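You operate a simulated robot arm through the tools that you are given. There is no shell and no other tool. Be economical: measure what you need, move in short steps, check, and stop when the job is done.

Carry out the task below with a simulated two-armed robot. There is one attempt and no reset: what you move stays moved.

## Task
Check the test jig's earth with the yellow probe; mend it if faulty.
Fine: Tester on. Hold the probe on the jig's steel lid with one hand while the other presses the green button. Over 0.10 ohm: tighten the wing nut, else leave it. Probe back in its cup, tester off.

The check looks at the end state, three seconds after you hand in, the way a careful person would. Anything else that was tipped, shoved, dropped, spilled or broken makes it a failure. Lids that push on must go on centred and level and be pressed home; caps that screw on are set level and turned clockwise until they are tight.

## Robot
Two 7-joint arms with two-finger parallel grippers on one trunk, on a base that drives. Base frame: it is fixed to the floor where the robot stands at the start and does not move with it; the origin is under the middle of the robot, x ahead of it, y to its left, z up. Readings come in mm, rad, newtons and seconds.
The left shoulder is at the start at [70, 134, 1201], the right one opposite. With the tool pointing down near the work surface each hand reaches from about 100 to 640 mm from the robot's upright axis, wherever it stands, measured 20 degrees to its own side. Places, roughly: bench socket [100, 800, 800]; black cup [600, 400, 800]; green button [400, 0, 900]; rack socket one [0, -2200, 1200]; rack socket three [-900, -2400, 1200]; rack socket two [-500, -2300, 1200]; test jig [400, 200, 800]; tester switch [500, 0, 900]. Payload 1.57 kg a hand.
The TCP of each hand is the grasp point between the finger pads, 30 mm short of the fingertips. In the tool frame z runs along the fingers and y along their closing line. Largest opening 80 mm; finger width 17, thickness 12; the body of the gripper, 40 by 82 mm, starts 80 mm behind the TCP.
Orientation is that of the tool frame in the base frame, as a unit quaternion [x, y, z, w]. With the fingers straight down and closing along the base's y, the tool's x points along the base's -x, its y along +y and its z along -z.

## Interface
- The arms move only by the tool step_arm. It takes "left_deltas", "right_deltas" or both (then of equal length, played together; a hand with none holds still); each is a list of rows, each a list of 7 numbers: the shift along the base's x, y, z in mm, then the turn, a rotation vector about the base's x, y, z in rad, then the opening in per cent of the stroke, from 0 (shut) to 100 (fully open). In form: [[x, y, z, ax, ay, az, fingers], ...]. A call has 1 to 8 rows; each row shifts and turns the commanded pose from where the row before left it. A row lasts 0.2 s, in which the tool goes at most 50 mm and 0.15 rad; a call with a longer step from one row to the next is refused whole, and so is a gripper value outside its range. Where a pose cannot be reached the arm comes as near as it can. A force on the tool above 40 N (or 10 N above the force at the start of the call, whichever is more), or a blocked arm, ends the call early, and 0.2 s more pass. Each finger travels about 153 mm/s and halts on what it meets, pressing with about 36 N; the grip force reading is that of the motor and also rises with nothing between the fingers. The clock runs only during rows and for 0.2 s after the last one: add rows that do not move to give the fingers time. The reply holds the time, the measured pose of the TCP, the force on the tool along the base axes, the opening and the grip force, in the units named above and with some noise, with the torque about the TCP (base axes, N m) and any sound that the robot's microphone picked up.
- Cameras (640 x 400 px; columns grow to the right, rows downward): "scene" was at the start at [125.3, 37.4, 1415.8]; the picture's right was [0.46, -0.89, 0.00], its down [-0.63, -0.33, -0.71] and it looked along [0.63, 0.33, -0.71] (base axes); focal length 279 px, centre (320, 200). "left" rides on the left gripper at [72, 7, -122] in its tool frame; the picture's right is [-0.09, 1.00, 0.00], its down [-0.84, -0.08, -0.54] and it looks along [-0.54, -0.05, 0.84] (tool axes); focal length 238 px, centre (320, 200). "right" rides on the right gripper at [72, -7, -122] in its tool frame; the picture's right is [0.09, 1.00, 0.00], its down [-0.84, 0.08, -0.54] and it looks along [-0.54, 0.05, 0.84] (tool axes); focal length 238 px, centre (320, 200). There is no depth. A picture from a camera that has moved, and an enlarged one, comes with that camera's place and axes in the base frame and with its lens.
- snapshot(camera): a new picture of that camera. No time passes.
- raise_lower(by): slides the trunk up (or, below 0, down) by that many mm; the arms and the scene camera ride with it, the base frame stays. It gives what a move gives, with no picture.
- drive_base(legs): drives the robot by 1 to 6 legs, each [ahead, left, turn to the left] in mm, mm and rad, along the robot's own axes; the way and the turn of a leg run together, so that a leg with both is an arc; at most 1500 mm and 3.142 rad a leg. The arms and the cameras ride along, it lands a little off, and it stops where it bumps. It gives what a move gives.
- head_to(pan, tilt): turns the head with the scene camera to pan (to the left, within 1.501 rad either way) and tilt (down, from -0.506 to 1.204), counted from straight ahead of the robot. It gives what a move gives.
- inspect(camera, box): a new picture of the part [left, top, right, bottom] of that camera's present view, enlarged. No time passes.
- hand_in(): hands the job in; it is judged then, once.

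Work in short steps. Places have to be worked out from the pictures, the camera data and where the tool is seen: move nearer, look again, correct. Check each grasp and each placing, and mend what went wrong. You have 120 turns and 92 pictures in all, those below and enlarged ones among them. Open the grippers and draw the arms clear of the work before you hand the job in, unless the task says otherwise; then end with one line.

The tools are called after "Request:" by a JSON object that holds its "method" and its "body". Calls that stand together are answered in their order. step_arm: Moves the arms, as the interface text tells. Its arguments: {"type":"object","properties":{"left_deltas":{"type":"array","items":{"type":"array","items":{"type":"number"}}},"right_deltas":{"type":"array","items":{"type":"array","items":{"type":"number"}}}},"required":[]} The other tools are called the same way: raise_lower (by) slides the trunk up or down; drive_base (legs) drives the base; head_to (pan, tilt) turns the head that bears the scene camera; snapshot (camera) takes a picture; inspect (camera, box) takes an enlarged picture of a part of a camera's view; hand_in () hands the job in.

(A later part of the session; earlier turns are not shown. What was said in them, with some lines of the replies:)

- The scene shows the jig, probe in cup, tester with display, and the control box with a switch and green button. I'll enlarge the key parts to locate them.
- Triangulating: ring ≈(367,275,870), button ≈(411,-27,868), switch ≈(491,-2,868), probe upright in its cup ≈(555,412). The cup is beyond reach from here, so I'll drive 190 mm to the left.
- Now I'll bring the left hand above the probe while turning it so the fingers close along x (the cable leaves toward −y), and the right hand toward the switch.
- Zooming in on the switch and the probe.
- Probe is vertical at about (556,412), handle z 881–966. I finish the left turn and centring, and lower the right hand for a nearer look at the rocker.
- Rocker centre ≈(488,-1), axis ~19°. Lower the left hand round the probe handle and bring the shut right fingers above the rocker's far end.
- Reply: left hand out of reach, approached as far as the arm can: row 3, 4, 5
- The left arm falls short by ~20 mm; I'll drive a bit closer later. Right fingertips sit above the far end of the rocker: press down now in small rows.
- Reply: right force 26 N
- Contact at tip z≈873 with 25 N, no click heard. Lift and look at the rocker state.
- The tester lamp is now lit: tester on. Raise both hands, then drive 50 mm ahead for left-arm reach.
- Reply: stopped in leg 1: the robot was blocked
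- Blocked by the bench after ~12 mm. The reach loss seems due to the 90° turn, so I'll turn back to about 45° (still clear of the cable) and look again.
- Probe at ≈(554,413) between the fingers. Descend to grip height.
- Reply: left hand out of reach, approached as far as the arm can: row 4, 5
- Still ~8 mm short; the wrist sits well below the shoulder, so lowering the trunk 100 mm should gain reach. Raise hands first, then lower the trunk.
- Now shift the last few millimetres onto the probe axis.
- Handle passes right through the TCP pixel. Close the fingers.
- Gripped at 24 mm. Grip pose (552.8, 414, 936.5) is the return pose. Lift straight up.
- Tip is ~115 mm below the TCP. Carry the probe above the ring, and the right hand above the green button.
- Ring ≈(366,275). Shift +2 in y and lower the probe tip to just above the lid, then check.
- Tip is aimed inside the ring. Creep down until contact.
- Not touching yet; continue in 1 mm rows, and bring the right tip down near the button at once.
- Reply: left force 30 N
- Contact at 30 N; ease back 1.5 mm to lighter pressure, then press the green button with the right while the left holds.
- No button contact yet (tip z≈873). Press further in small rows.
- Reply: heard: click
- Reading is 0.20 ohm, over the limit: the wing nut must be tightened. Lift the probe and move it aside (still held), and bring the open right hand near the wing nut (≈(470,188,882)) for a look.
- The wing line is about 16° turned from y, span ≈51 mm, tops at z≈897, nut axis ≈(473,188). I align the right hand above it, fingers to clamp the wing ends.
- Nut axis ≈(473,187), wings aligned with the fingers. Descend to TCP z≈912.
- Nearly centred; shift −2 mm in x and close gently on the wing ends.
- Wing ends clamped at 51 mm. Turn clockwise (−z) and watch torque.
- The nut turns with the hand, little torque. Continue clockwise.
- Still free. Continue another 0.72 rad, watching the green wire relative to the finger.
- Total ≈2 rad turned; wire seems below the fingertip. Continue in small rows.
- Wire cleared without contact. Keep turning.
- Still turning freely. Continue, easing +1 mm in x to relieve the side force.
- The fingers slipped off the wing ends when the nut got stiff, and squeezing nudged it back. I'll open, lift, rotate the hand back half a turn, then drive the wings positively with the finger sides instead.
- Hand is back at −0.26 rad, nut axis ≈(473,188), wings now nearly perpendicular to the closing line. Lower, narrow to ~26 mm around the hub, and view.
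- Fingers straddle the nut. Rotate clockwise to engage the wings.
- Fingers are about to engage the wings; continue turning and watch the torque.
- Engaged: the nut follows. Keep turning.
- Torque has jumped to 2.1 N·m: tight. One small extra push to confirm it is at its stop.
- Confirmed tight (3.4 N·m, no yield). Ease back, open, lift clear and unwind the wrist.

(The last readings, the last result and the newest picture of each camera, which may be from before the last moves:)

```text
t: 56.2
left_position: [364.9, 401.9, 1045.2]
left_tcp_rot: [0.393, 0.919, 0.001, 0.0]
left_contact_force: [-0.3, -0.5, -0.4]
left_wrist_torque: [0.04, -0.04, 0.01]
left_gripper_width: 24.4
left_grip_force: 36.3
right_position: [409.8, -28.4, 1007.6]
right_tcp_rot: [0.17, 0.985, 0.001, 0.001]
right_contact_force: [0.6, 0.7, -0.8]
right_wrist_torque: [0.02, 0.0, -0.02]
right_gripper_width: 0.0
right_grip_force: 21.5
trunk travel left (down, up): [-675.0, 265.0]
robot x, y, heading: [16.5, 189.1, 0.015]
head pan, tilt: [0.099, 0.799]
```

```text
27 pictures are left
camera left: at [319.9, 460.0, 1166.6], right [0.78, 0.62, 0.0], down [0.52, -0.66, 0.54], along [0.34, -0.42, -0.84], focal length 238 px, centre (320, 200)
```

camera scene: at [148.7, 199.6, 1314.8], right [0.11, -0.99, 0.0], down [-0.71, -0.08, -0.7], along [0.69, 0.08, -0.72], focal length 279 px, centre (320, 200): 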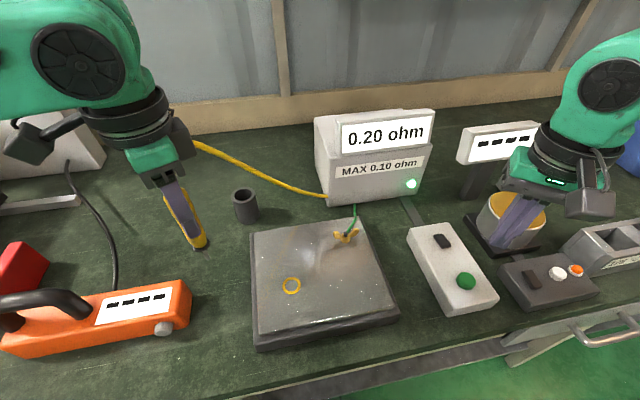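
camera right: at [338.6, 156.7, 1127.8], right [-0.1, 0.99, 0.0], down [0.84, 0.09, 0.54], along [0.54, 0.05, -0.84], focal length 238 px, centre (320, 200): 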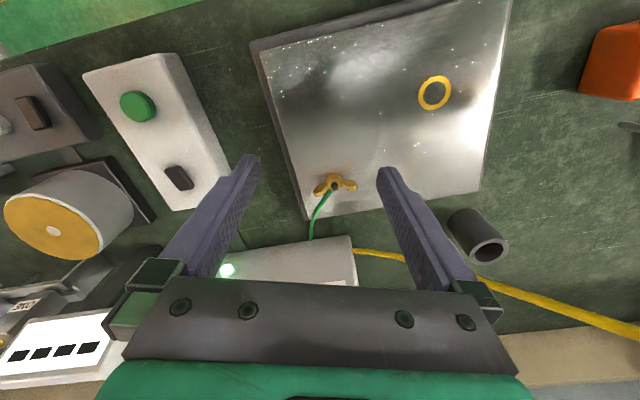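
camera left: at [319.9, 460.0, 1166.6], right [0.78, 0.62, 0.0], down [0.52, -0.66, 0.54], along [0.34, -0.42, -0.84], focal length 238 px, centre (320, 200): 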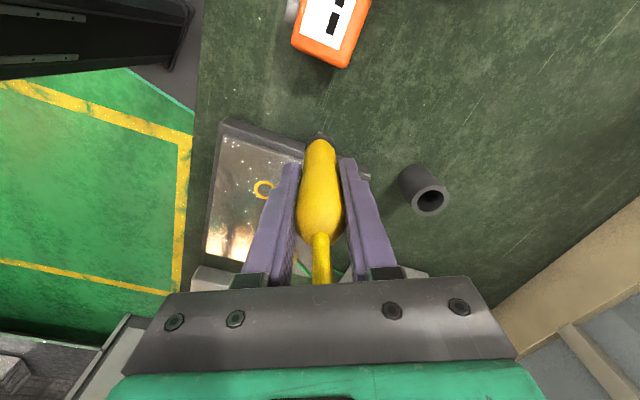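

Nut tight. Re-test: bring the probe back over the ring, and the right fingers down over the button.

Request:
{"method": "step_arm", "body": {"left_deltas": [[0, -26, 0, 0, 0, 0, 0], [0, -26, 0, 0, 0, 0, 0], [0, -26, 0, 0, 0, 0, 0], [0, -26, 0, 0, 0, 0, 0], [0, -25, -10, 0, 0, 0, 0], [0, 0, -20, 0, 0, 0, 0], [0, 0, -20, 0, 0, 0, 0], [0, 0, -4, 0, 0, 0, 0]], "right_deltas": [[0, 0, -15, 0, 0, 0.12, 0], [0, 0, -15, 0, 0, 0.12, 0], [0, 0, -15, 0, 0, 0.1, 0], [0, 0, -15, 0, 0, 0, 0], [0, 0, -12, 0, 0, 0, 0], [0, 0, -12, 0, 0, 0, 0], [0, 0, -12, 0, 0, 0, 0], [0, 0, -5, 0, 0, 0, 0]]}}

Request:
{"method": "inspect", "body": {"camera": "scene", "box": [230, 200, 350, 320]}}

```text
t: 58.0
left_position: [366.3, 276.6, 990.3]
left_tcp_rot: [0.394, 0.919, 0.0, 0.0]
left_contact_force: [0.7, -0.4, -0.8]
left_wrist_torque: [0.02, 0.03, 0.02]
left_gripper_width: 24.2
left_grip_force: 35.9
right_position: [409.4, -26.8, 907.5]
right_tcp_rot: [0.002, 1.0, 0.0, 0.001]
right_contact_force: [-0.5, 0.4, -0.7]
right_wrist_torque: [-0.01, 0.0, 0.0]
right_gripper_width: 0.0
right_grip_force: 21.5
trunk travel left (down, up): [-675.0, 265.0]
robot x, y, heading: [16.2, 190.6, 0.011]
head pan, tilt: [0.099, 0.799]
```

```text
3.33 times, centred on (290, 260) of scene
camera zoom: at [149.6, 200.6, 1314.7], right [0.11, -0.99, 0.0], down [-0.71, -0.08, -0.7], along [0.69, 0.08, -0.72], focal length 931 px, centre (420, 0)
```

zoom: 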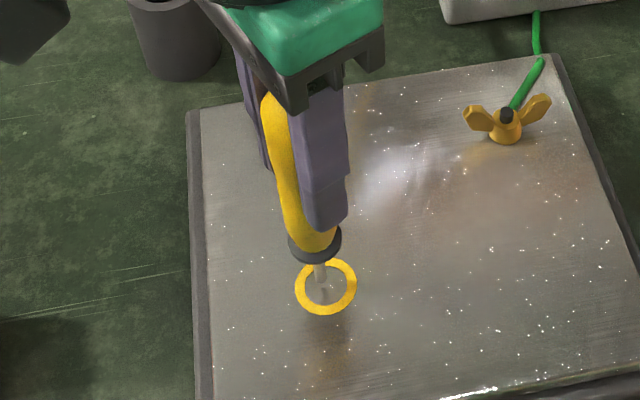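

Creep the probe into contact.

Request:
{"method": "step_arm", "body": {"left_deltas": [[0, -0.5, -2, 0, 0, 0, 0], [0, 0, -2, 0, 0, 0, 0], [0, 0, -1.5, 0, 0, 0, 0], [0, 0, 0, 0, 0, 0, 0]]}}

```text
t: 59.0
left_position: [366.0, 276.4, 984.2]
left_tcp_rot: [0.393, 0.919, -0.001, 0.0]
left_contact_force: [0.2, 0.4, 0.4]
left_wrist_torque: [0.0, 0.01, 0.01]
left_gripper_width: 24.4
left_grip_force: 36.5
right_position: [409.8, -25.9, 908.2]
right_tcp_rot: [0.002, 1.0, 0.0, 0.001]
right_contact_force: [0.8, -0.5, 0.6]
right_wrist_torque: [-0.02, 0.02, 0.0]
right_gripper_width: 0.1
right_grip_force: 21.1
trunk travel left (down, up): [-675.0, 265.0]
robot x, y, heading: [18.5, 192.3, 0.01]
head pan, tilt: [0.099, 0.799]
```

Request:
{"method": "step_arm", "body": {"left_deltas": [[0, 0, -1, 0, 0, 0, 0], [0, 0, -1, 0, 0, 0, 0], [0, 0, 0, 0, 0, 0, 0]], "right_deltas": [[0, 0, -2, 0, 0, 0, 0], [0, 0, -2, 0, 0, 0, 0], [0, 0, -2, 0, 0, 0, 0]]}}

```text
t: 59.8
left_position: [365.5, 276.6, 984.2]
left_tcp_rot: [0.393, 0.92, 0.001, 0.002]
left_contact_force: [2.3, 1.1, 16.0]
left_wrist_torque: [0.23, -0.19, -0.05]
left_gripper_width: 24.1
left_grip_force: 35.5
right_position: [408.6, -26.2, 903.3]
right_tcp_rot: [0.002, 1.0, 0.0, 0.001]
right_contact_force: [0.2, 0.5, 0.6]
right_wrist_torque: [0.0, 0.01, 0.01]
right_gripper_width: 0.0
right_grip_force: 21.2
trunk travel left (down, up): [-675.0, 265.0]
robot x, y, heading: [13.7, 191.1, 0.014]
head pan, tilt: [0.099, 0.799]
```

Probe pressed with 16 N. Press the green button.

Request:
{"method": "step_arm", "body": {"right_deltas": [[0, 0, -2, 0, 0, 0, 0], [0, 0, -2, 0, 0, 0, 0], [0, 0, -2, 0, 0, 0, 0], [0, 0, -2, 0, 0, 0, 0], [0, 0, -1.5, 0, 0, 0, 0], [0, 0, 0, 0, 0, 0, 0]]}}

Request:
{"method": "inspect", "body": {"camera": "scene", "box": [300, 90, 520, 310]}}

```text
t: 61.2
left_position: [365.2, 275.8, 984.3]
left_tcp_rot: [0.393, 0.92, 0.001, 0.001]
left_contact_force: [7.8, -0.7, 21.1]
left_wrist_torque: [-0.12, -0.8, 0.0]
left_gripper_width: 24.3
left_grip_force: 35.7
right_position: [409.2, -27.2, 894.4]
right_tcp_rot: [0.002, 1.0, 0.001, 0.004]
right_contact_force: [3.2, -1.7, 17.6]
right_wrist_torque: [-0.04, -0.05, 0.05]
right_gripper_width: 0.2
right_grip_force: 21.2
trunk travel left (down, up): [-675.0, 265.0]
robot x, y, heading: [16.1, 189.7, 0.009]
head pan, tilt: [0.099, 0.799]
heard: click
```

```text
1.82 times, centred on (410, 200) of scene
camera zoom: at [147.1, 200.6, 1315.2], right [0.11, -0.99, 0.0], down [-0.71, -0.08, -0.7], along [0.69, 0.08, -0.72], focal length 508 px, centre (156, 200)
```

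zoom: 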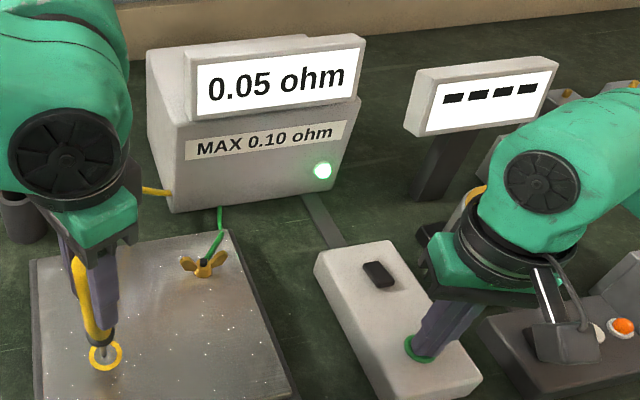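

0.05 ohm: earth is good. Lift both hands; carry the probe back above the cup.

Request:
{"method": "step_arm", "body": {"left_deltas": [[0, 0, 10, 0, 0, 0, 0], [0, 0, 25, 0, 0, 0, 0], [0, 0, 25, 0, 0, 0, 0], [0, 0, 0, 0, 0, 0, 0]], "right_deltas": [[0, 0, 10, 0, 0, 0, 0], [0, 0, 25, 0, 0, 0, 0], [0, 0, 30, 0, 0, 0, 0], [0, 0, 0, 0, 0, 0, 0]]}}

Request:
{"method": "step_arm", "body": {"left_deltas": [[26.5, 19.5, 0, 0, 0, 0, 0], [26.5, 19.5, 0, 0, 0, 0, 0], [26.5, 19.5, 0, 0, 0, 0, 0], [26.5, 19.5, 0, 0, 0, 0, 0], [26.5, 19.5, 0, 0, 0, 0, 0], [26.5, 19.5, 0, 0, 0, 0, 0], [26.5, 19.5, 0, 0, 0, 0, 0], [0, 0, 0, 0, 0, 0, 0]]}}

Request:
{"method": "inspect", "body": {"camera": "left", "box": [250, 60, 390, 200]}}

Request:
{"method": "inspect", "body": {"camera": "scene", "box": [180, 90, 340, 250]}}

```text
t: 62.2
left_position: [365.9, 276.2, 1043.0]
left_tcp_rot: [0.394, 0.919, 0.0, 0.0]
left_contact_force: [-0.2, -0.1, -1.4]
left_wrist_torque: [0.03, 0.0, -0.02]
left_gripper_width: 24.2
left_grip_force: 35.8
right_position: [409.6, -28.1, 957.6]
right_tcp_rot: [0.002, 1.0, 0.0, 0.001]
right_contact_force: [-0.2, 0.9, -0.4]
right_wrist_torque: [0.02, 0.04, 0.01]
right_gripper_width: 0.1
right_grip_force: 21.6
trunk travel left (down, up): [-675.0, 265.0]
robot x, y, heading: [16.5, 192.7, 0.01]
head pan, tilt: [0.099, 0.799]
```

```text
t: 64.0
left_position: [550.7, 411.5, 1043.6]
left_tcp_rot: [0.393, 0.92, 0.001, 0.001]
left_contact_force: [0.6, -0.3, 0.0]
left_wrist_torque: [0.0, 0.01, 0.0]
left_gripper_width: 24.5
left_grip_force: 35.9
right_position: [408.7, -28.4, 957.5]
right_tcp_rot: [0.002, 1.0, 0.0, 0.001]
right_contact_force: [0.2, 0.6, 0.3]
right_wrist_torque: [0.01, 0.01, 0.02]
right_gripper_width: 0.0
right_grip_force: 21.2
trunk travel left (down, up): [-675.0, 265.0]
robot x, y, heading: [16.9, 191.1, 0.012]
head pan, tilt: [0.099, 0.799]
```

```text
2.86 times, centred on (320, 130) of left
camera zoom: at [506.2, 468.4, 1164.8], right [0.78, 0.62, 0.0], down [0.52, -0.66, 0.54], along [0.34, -0.42, -0.84], focal length 681 px, centre (320, 400)
```

zoom: 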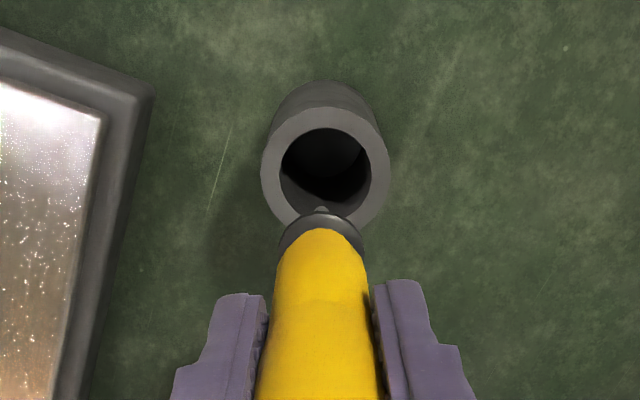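

```text
2.50 times, centred on (260, 170) of scene
camera zoom: at [148.7, 200.2, 1314.8], right [0.11, -0.99, 0.0], down [-0.71, -0.08, -0.7], along [0.69, 0.08, -0.72], focal length 698 px, centre (470, 275)
```

zoom: 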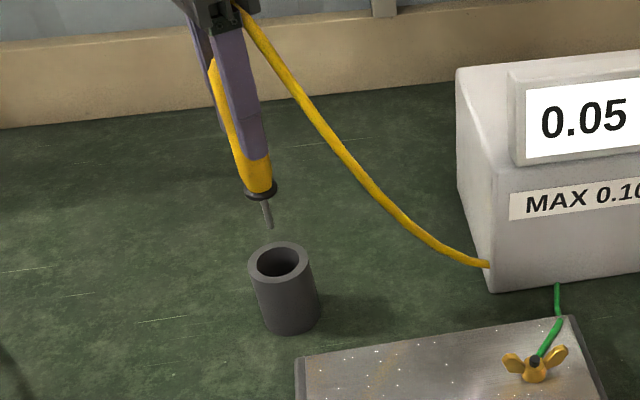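

Cup centre ≈(554,414.5); hand at (551,411.5). Shift (+2.3,+2.6) and lower partway into the cup.

Request:
{"method": "step_arm", "body": {"left_deltas": [[2.3, 2.6, 0, 0, 0, 0, 0], [0, 0, -10, 0, 0, 0, 0], [0, 0, -10, 0, 0, 0, 0], [0, 0, -10, 0, 0, 0, 0], [0, 0, -10, 0, 0, 0, 0], [0, 0, -10, 0, 0, 0, 0]]}}

Request:
{"method": "inspect", "body": {"camera": "left", "box": [250, 60, 390, 200]}}

Request:
{"method": "inspect", "body": {"camera": "scene", "box": [200, 130, 300, 230]}}

```text
t: 65.4
left_position: [555.4, 413.9, 990.7]
left_tcp_rot: [0.393, 0.919, 0.0, -0.001]
left_contact_force: [-0.9, 0.6, -0.5]
left_wrist_torque: [0.01, -0.01, 0.02]
left_gripper_width: 24.3
left_grip_force: 35.7
right_position: [410.6, -27.0, 957.4]
right_tcp_rot: [0.001, 1.0, 0.0, 0.0]
right_contact_force: [-0.3, 0.1, 1.0]
right_wrist_torque: [0.01, -0.01, 0.04]
right_gripper_width: 0.0
right_grip_force: 20.9
trunk travel left (down, up): [-675.0, 265.0]
robot x, y, heading: [19.2, 190.1, 0.015]
head pan, tilt: [0.099, 0.799]
```

```text
2.86 times, centred on (320, 130) of left
camera zoom: at [509.7, 471.7, 1113.6], right [0.78, 0.62, 0.0], down [0.52, -0.66, 0.54], along [0.34, -0.42, -0.84], focal length 681 px, centre (320, 400)
```

zoom: 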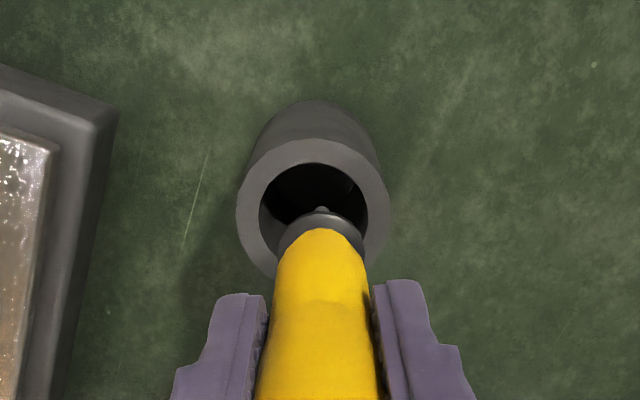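

```text
4.00 times, centred on (250, 180) of scene
camera zoom: at [149.9, 200.8, 1314.7], right [0.11, -0.99, 0.0], down [-0.71, -0.08, -0.7], along [0.69, 0.08, -0.72], focal length 1118 px, centre (600, 280)
```

zoom: 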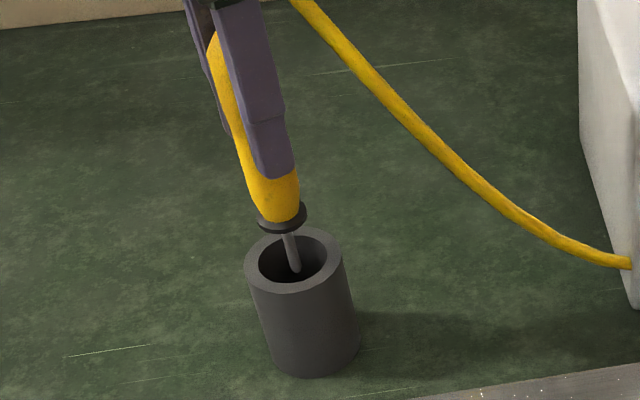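

Probe is ~2 mm off along the closing line; correct by (−1.6,−1.2) and continue lowering.

Request:
{"method": "step_arm", "body": {"left_deltas": [[-1.6, -1.2, 0, 0, 0, 0, 0], [0, 0, -9, 0, 0, 0, 0], [0, 0, -9, 0, 0, 0, 0], [0, 0, -9, 0, 0, 0, 0], [0, 0, -9, 0, 0, 0, 0], [0, 0, -7, 0, 0, 0, 0], [0, 0, -6, 0, 0, 0, 0], [0, 0, -3, 0, 0, 0, 0]]}}

Request:
{"method": "inspect", "body": {"camera": "left", "box": [250, 60, 390, 200]}}

Request:
{"method": "inspect", "body": {"camera": "scene", "box": [200, 130, 300, 230]}}

```text
t: 67.2
left_position: [552.4, 414.0, 940.1]
left_tcp_rot: [0.394, 0.919, 0.0, 0.0]
left_contact_force: [0.1, -0.5, -1.2]
left_wrist_torque: [0.02, -0.02, 0.0]
left_gripper_width: 24.4
left_grip_force: 35.5
right_position: [409.9, -27.8, 957.0]
right_tcp_rot: [0.002, 1.0, 0.0, 0.001]
right_contact_force: [-0.3, -0.3, 0.1]
right_wrist_torque: [-0.01, -0.01, -0.02]
right_gripper_width: 0.2
right_grip_force: 21.1
trunk travel left (down, up): [-675.0, 265.0]
robot x, y, heading: [19.4, 188.8, 0.013]
head pan, tilt: [0.099, 0.799]
```

```text
2.86 times, centred on (320, 130) of left
camera zoom: at [506.7, 470.3, 1062.0], right [0.78, 0.62, 0.0], down [0.52, -0.66, 0.54], along [0.34, -0.42, -0.84], focal length 681 px, centre (320, 400)
```

zoom: 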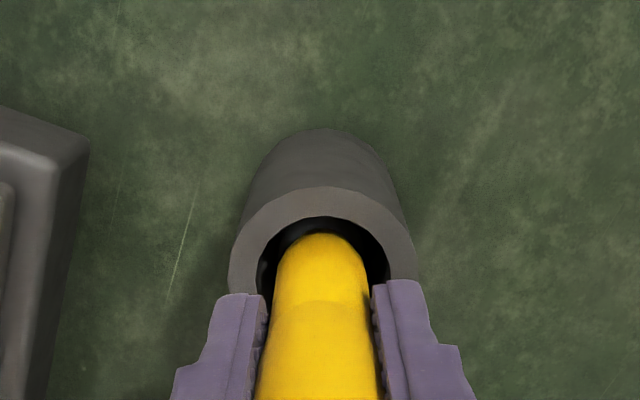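

```text
4.00 times, centred on (250, 180) of scene
camera zoom: at [149.7, 200.6, 1314.7], right [0.11, -0.99, 0.0], down [-0.71, -0.08, -0.7], along [0.69, 0.08, -0.72], focal length 1118 px, centre (600, 280)
```

zoom: 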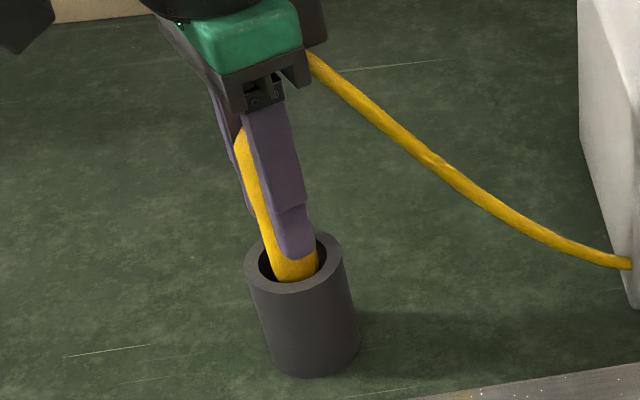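

Centred in the cup. Lower the last few mm and look for bottom contact.

Request:
{"method": "step_arm", "body": {"left_deltas": [[0, 0, -1.5, 0, 0, 0, 0], [0, 0, -1.5, 0, 0, 0, 0], [0, 0, 0, 0, 0, 0, 0]]}}

```text
t: 68.0
left_position: [552.4, 414.5, 936.8]
left_tcp_rot: [0.394, 0.919, 0.0, 0.0]
left_contact_force: [-0.5, 0.4, -0.9]
left_wrist_torque: [0.01, 0.0, 0.01]
left_gripper_width: 24.3
left_grip_force: 36.0
right_position: [409.7, -27.7, 957.7]
right_tcp_rot: [0.002, 1.0, 0.0, 0.001]
right_contact_force: [0.4, 0.4, 0.7]
right_wrist_torque: [0.01, 0.01, -0.01]
right_gripper_width: 0.0
right_grip_force: 21.6
trunk travel left (down, up): [-675.0, 265.0]
robot x, y, heading: [15.0, 192.9, 0.016]
head pan, tilt: [0.099, 0.799]
```

Request:
{"method": "step_arm", "body": {"left_deltas": [[0, 0, -1, 0, 0, 0, 0], [0, 0, -1, 0, 0, 0, 0], [0, 0, 0, 0, 0, 0, 0]]}}

```text
t: 68.8
left_position: [552.8, 414.3, 935.1]
left_tcp_rot: [0.393, 0.919, -0.001, 0.0]
left_contact_force: [0.2, 0.5, -0.8]
left_wrist_torque: [-0.03, -0.02, -0.01]
left_gripper_width: 24.3
left_grip_force: 36.1
right_position: [410.3, -27.8, 959.0]
right_tcp_rot: [0.002, 1.0, 0.0, 0.001]
right_contact_force: [0.0, 0.2, 0.3]
right_wrist_torque: [0.01, 0.0, -0.01]
right_gripper_width: 0.0
right_grip_force: 21.5
trunk travel left (down, up): [-675.0, 265.0]
robot x, y, heading: [14.9, 191.6, 0.012]
head pan, tilt: [0.099, 0.799]
```

Within ~1 mm of the seat; lower 1 mm more and open gently, then rise.

Request:
{"method": "step_arm", "body": {"left_deltas": [[0, 0, -1, 0, 0, 0, 0], [0, 0, 0, 0, 0, 0, 34], [0, 0, 0, 0, 0, 0, 45], [0, 0, 0, 0, 0, 0, 70], [0, 0, 0, 0, 0, 0, 100], [0, 0, 0, 0, 0, 0, 100]]}}

Request:
{"method": "snapshot", "body": {"camera": "left"}}

```text
t: 70.2
left_position: [551.9, 413.0, 935.2]
left_tcp_rot: [0.393, 0.919, 0.0, -0.001]
left_contact_force: [-0.9, -0.4, 0.6]
left_wrist_torque: [0.02, 0.01, 0.03]
left_gripper_width: 79.6
left_grip_force: 0.1
right_position: [409.4, -27.1, 956.8]
right_tcp_rot: [0.001, 1.0, 0.0, 0.001]
right_contact_force: [-0.4, 0.5, -0.7]
right_wrist_torque: [0.01, -0.02, -0.01]
right_gripper_width: 0.2
right_grip_force: 20.8
trunk travel left (down, up): [-675.0, 265.0]
robot x, y, heading: [17.7, 192.0, 0.009]
head pan, tilt: [0.099, 0.799]
```

```text
18 pictures are left
camera left: at [506.7, 471.0, 1056.5], right [0.78, 0.62, 0.0], down [0.52, -0.66, 0.54], along [0.34, -0.42, -0.84], focal length 238 px, centre (320, 200)
```

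left: 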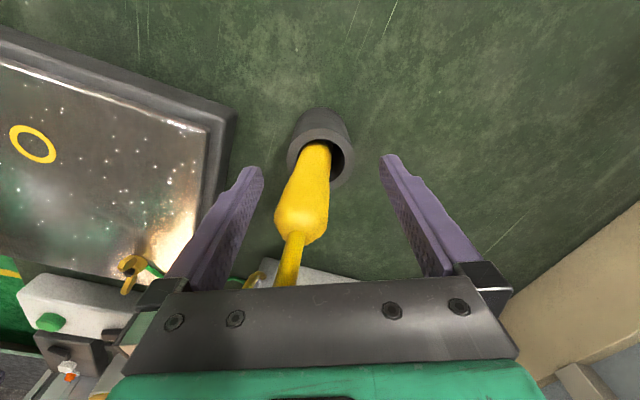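

Released; the probe rests in its cup, leaning a little on the rim. Raise the left hand straight up, and move the right above the near end of the rocker.

Request:
{"method": "step_arm", "body": {"left_deltas": [[0, 0, 15, 0, 0, 0, 100], [0, 0, 25, 0, 0, 0, 100], [0, 0, 30, 0, 0, 0, 100], [0, 0, 40, 0, 0, 0, 100], [0, 0, 40, 0, 0, 0, 100]], "right_deltas": [[17, 6, 0, 0, 0, 0, 0], [17, 6, 0, 0, 0, 0, 0], [17, 6, 0, 0, 0, 0, 0], [15, 4.5, -20, 0, 0, 0, 0], [0, 0, -15, 0, 0, 0, 0]]}}

Request:
{"method": "snapshot", "body": {"camera": "right"}}

Request:
{"method": "snapshot", "body": {"camera": "scene"}}

```text
t: 71.4
left_position: [551.8, 415.1, 1084.9]
left_tcp_rot: [0.393, 0.92, -0.001, -0.001]
left_contact_force: [0.6, -0.3, 0.2]
left_wrist_torque: [0.03, -0.01, -0.01]
left_gripper_width: 80.1
left_grip_force: 0.0
right_position: [478.5, -5.8, 921.7]
right_tcp_rot: [0.002, 1.0, 0.0, 0.001]
right_contact_force: [0.3, 0.2, 0.3]
right_wrist_torque: [0.0, 0.0, -0.01]
right_gripper_width: 0.0
right_grip_force: 20.8
trunk travel left (down, up): [-675.0, 265.0]
robot x, y, heading: [14.1, 188.2, 0.013]
head pan, tilt: [0.099, 0.799]
```

```text
17 pictures are left
camera right: at [404.6, -12.6, 1044.3], right [-0.09, 1.0, 0.0], down [0.84, 0.07, 0.54], along [0.54, 0.05, -0.84], focal length 238 px, centre (320, 200)
```

right: 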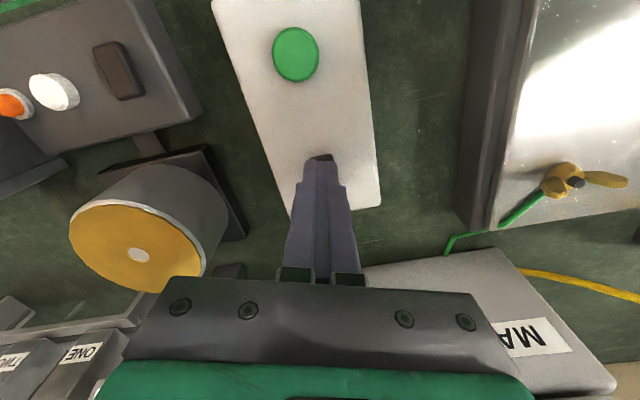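

```text
16 pictures are left
camera scene: at [149.6, 200.2, 1314.7], right [0.11, -0.99, 0.0], down [-0.71, -0.08, -0.7], along [0.69, 0.08, -0.72], focal length 279 px, centre (320, 200)
```

scene: 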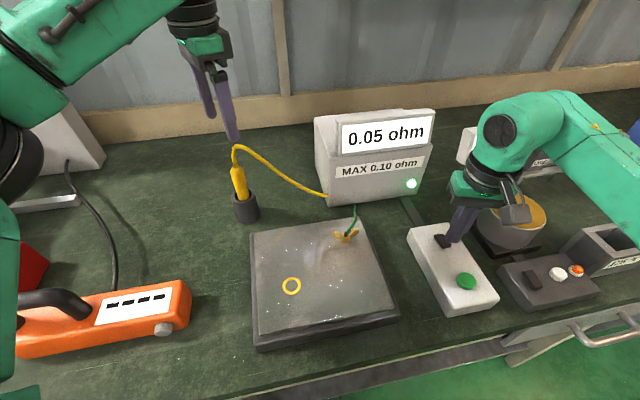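

Shift 3 mm nearer and press the near half of the rocker.

Request:
{"method": "step_arm", "body": {"right_deltas": [[-3, -1, -4, 0, 0, 0, 0], [0, 0, -5, 0, 0, 0, 0], [0, 0, -4, 0, 0, 0, 0], [0, 0, -3, 0, 0, 0, 0], [0, 0, -3, 0, 0, 0, 0], [0, 0, -2, 0, 0, 0, 0]]}}

Request:
{"method": "inspect", "body": {"camera": "scene", "box": [300, 90, 520, 310]}}

```text
t: 72.8
left_position: [553.1, 415.0, 1083.9]
left_tcp_rot: [0.394, 0.919, 0.0, 0.0]
left_contact_force: [0.3, -0.4, -0.2]
left_wrist_torque: [-0.02, 0.03, -0.01]
left_gripper_width: 80.2
left_grip_force: 0.2
right_position: [472.9, -5.3, 901.4]
right_tcp_rot: [0.003, 1.0, 0.0, 0.001]
right_contact_force: [0.7, -0.5, 0.4]
right_wrist_torque: [-0.04, -0.02, -0.05]
right_gripper_width: 0.1
right_grip_force: 21.3
trunk travel left (down, up): [-675.0, 265.0]
robot x, y, heading: [16.1, 191.7, 0.012]
head pan, tilt: [0.099, 0.799]
```

```text
1.82 times, centred on (410, 200) of scene
camera zoom: at [149.8, 200.7, 1314.7], right [0.11, -0.99, 0.0], down [-0.71, -0.08, -0.7], along [0.69, 0.08, -0.72], focal length 508 px, centre (156, 200)
```

zoom: 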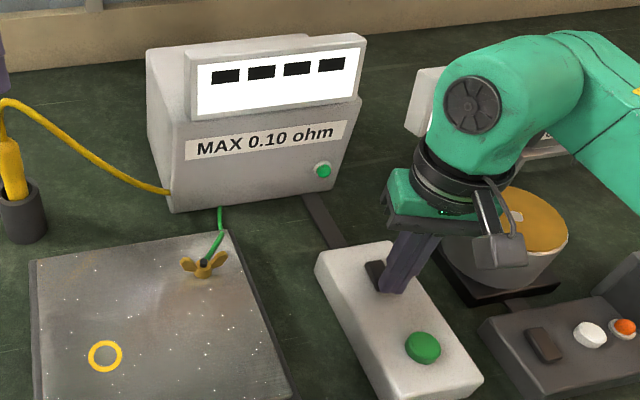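

Tester is off (lamp dark, dashes). Lift the right hand, open, and draw both arms back.

Request:
{"method": "step_arm", "body": {"left_deltas": [[0, 0, 20, 0, 0, 0, 100], [-25, 10, 10, 0, 0, 0, 100], [-25, 10, 10, 0, 0, 0, 100], [-25, 10, 0, 0, 0, 0, 100], [-25, 10, 0, 0, 0, 0, 100], [-25, 10, 0, 0, 0, 0, 100]], "right_deltas": [[0, 0, 15, 0, 0, 0, 0], [0, 0, 40, 0, 0, 0, 0], [0, 0, 40, 0, 0, 0, 0], [0, 0, 40, 0, 0, 0, 50], [-25, -10, 20, 0, 0, 0, 100], [-25, -10, 10, 0, 0, 0, 100]]}}

Request:
{"method": "snapshot", "body": {"camera": "scene"}}

Request:
{"method": "inspect", "body": {"camera": "scene", "box": [220, 100, 440, 300]}}

```text
t: 74.2
left_position: [422.9, 466.0, 1113.4]
left_tcp_rot: [0.393, 0.919, 0.0, 0.002]
left_contact_force: [-0.5, -0.5, -0.5]
left_wrist_torque: [0.0, -0.01, 0.01]
left_gripper_width: 79.7
left_grip_force: 0.1
left hand out of reach, approached as far as the arm can: row 1
right_position: [421.1, -26.1, 1068.1]
right_tcp_rot: [0.002, 1.0, 0.0, 0.001]
right_contact_force: [-0.5, 0.6, 0.3]
right_wrist_torque: [-0.02, -0.02, 0.01]
right_gripper_width: 79.8
right_grip_force: 0.1
trunk travel left (down, up): [-675.0, 265.0]
robot x, y, heading: [15.5, 190.5, 0.016]
head pan, tilt: [0.099, 0.799]
```

```text
14 pictures are left
camera scene: at [146.7, 200.5, 1315.0], right [0.11, -0.99, 0.0], down [-0.71, -0.08, -0.7], along [0.69, 0.08, -0.72], focal length 279 px, centre (320, 200)
```

scene: 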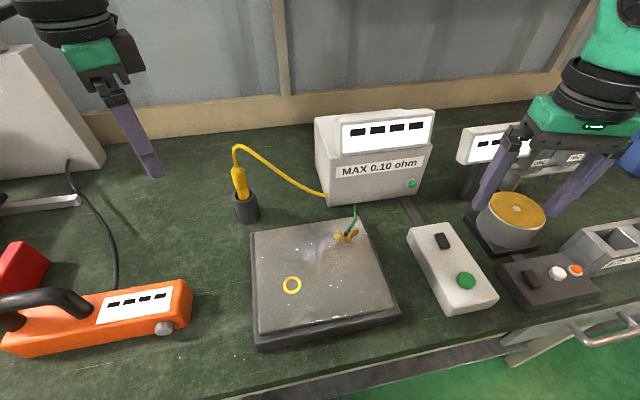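

```text
2.00 times, centred on (330, 200) of scene
camera zoom: at [146.7, 200.5, 1315.0], right [0.11, -0.99, 0.0], down [-0.71, -0.08, -0.7], along [0.69, 0.08, -0.72], focal length 559 px, centre (300, 200)
```

zoom: 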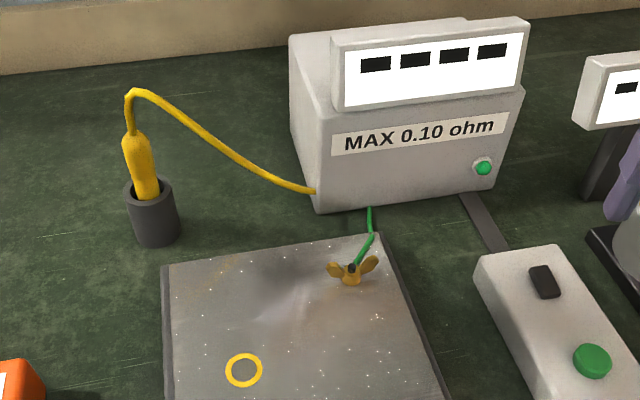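

The probe is in its cup, the tester is off, the nut is tight, and both hands are open and clear. Nothing else looks disturbed, so I'm handing in.

Request:
{"method": "hand_in", "body": {}}

```text
The job is handed in.
```

The jig's earth first read 0.20 ohm, over the 0.10 limit, so I tightened the wing nut until it was firm; it then read 0.05 ohm, the probe is back in its cup, and the tester is off.
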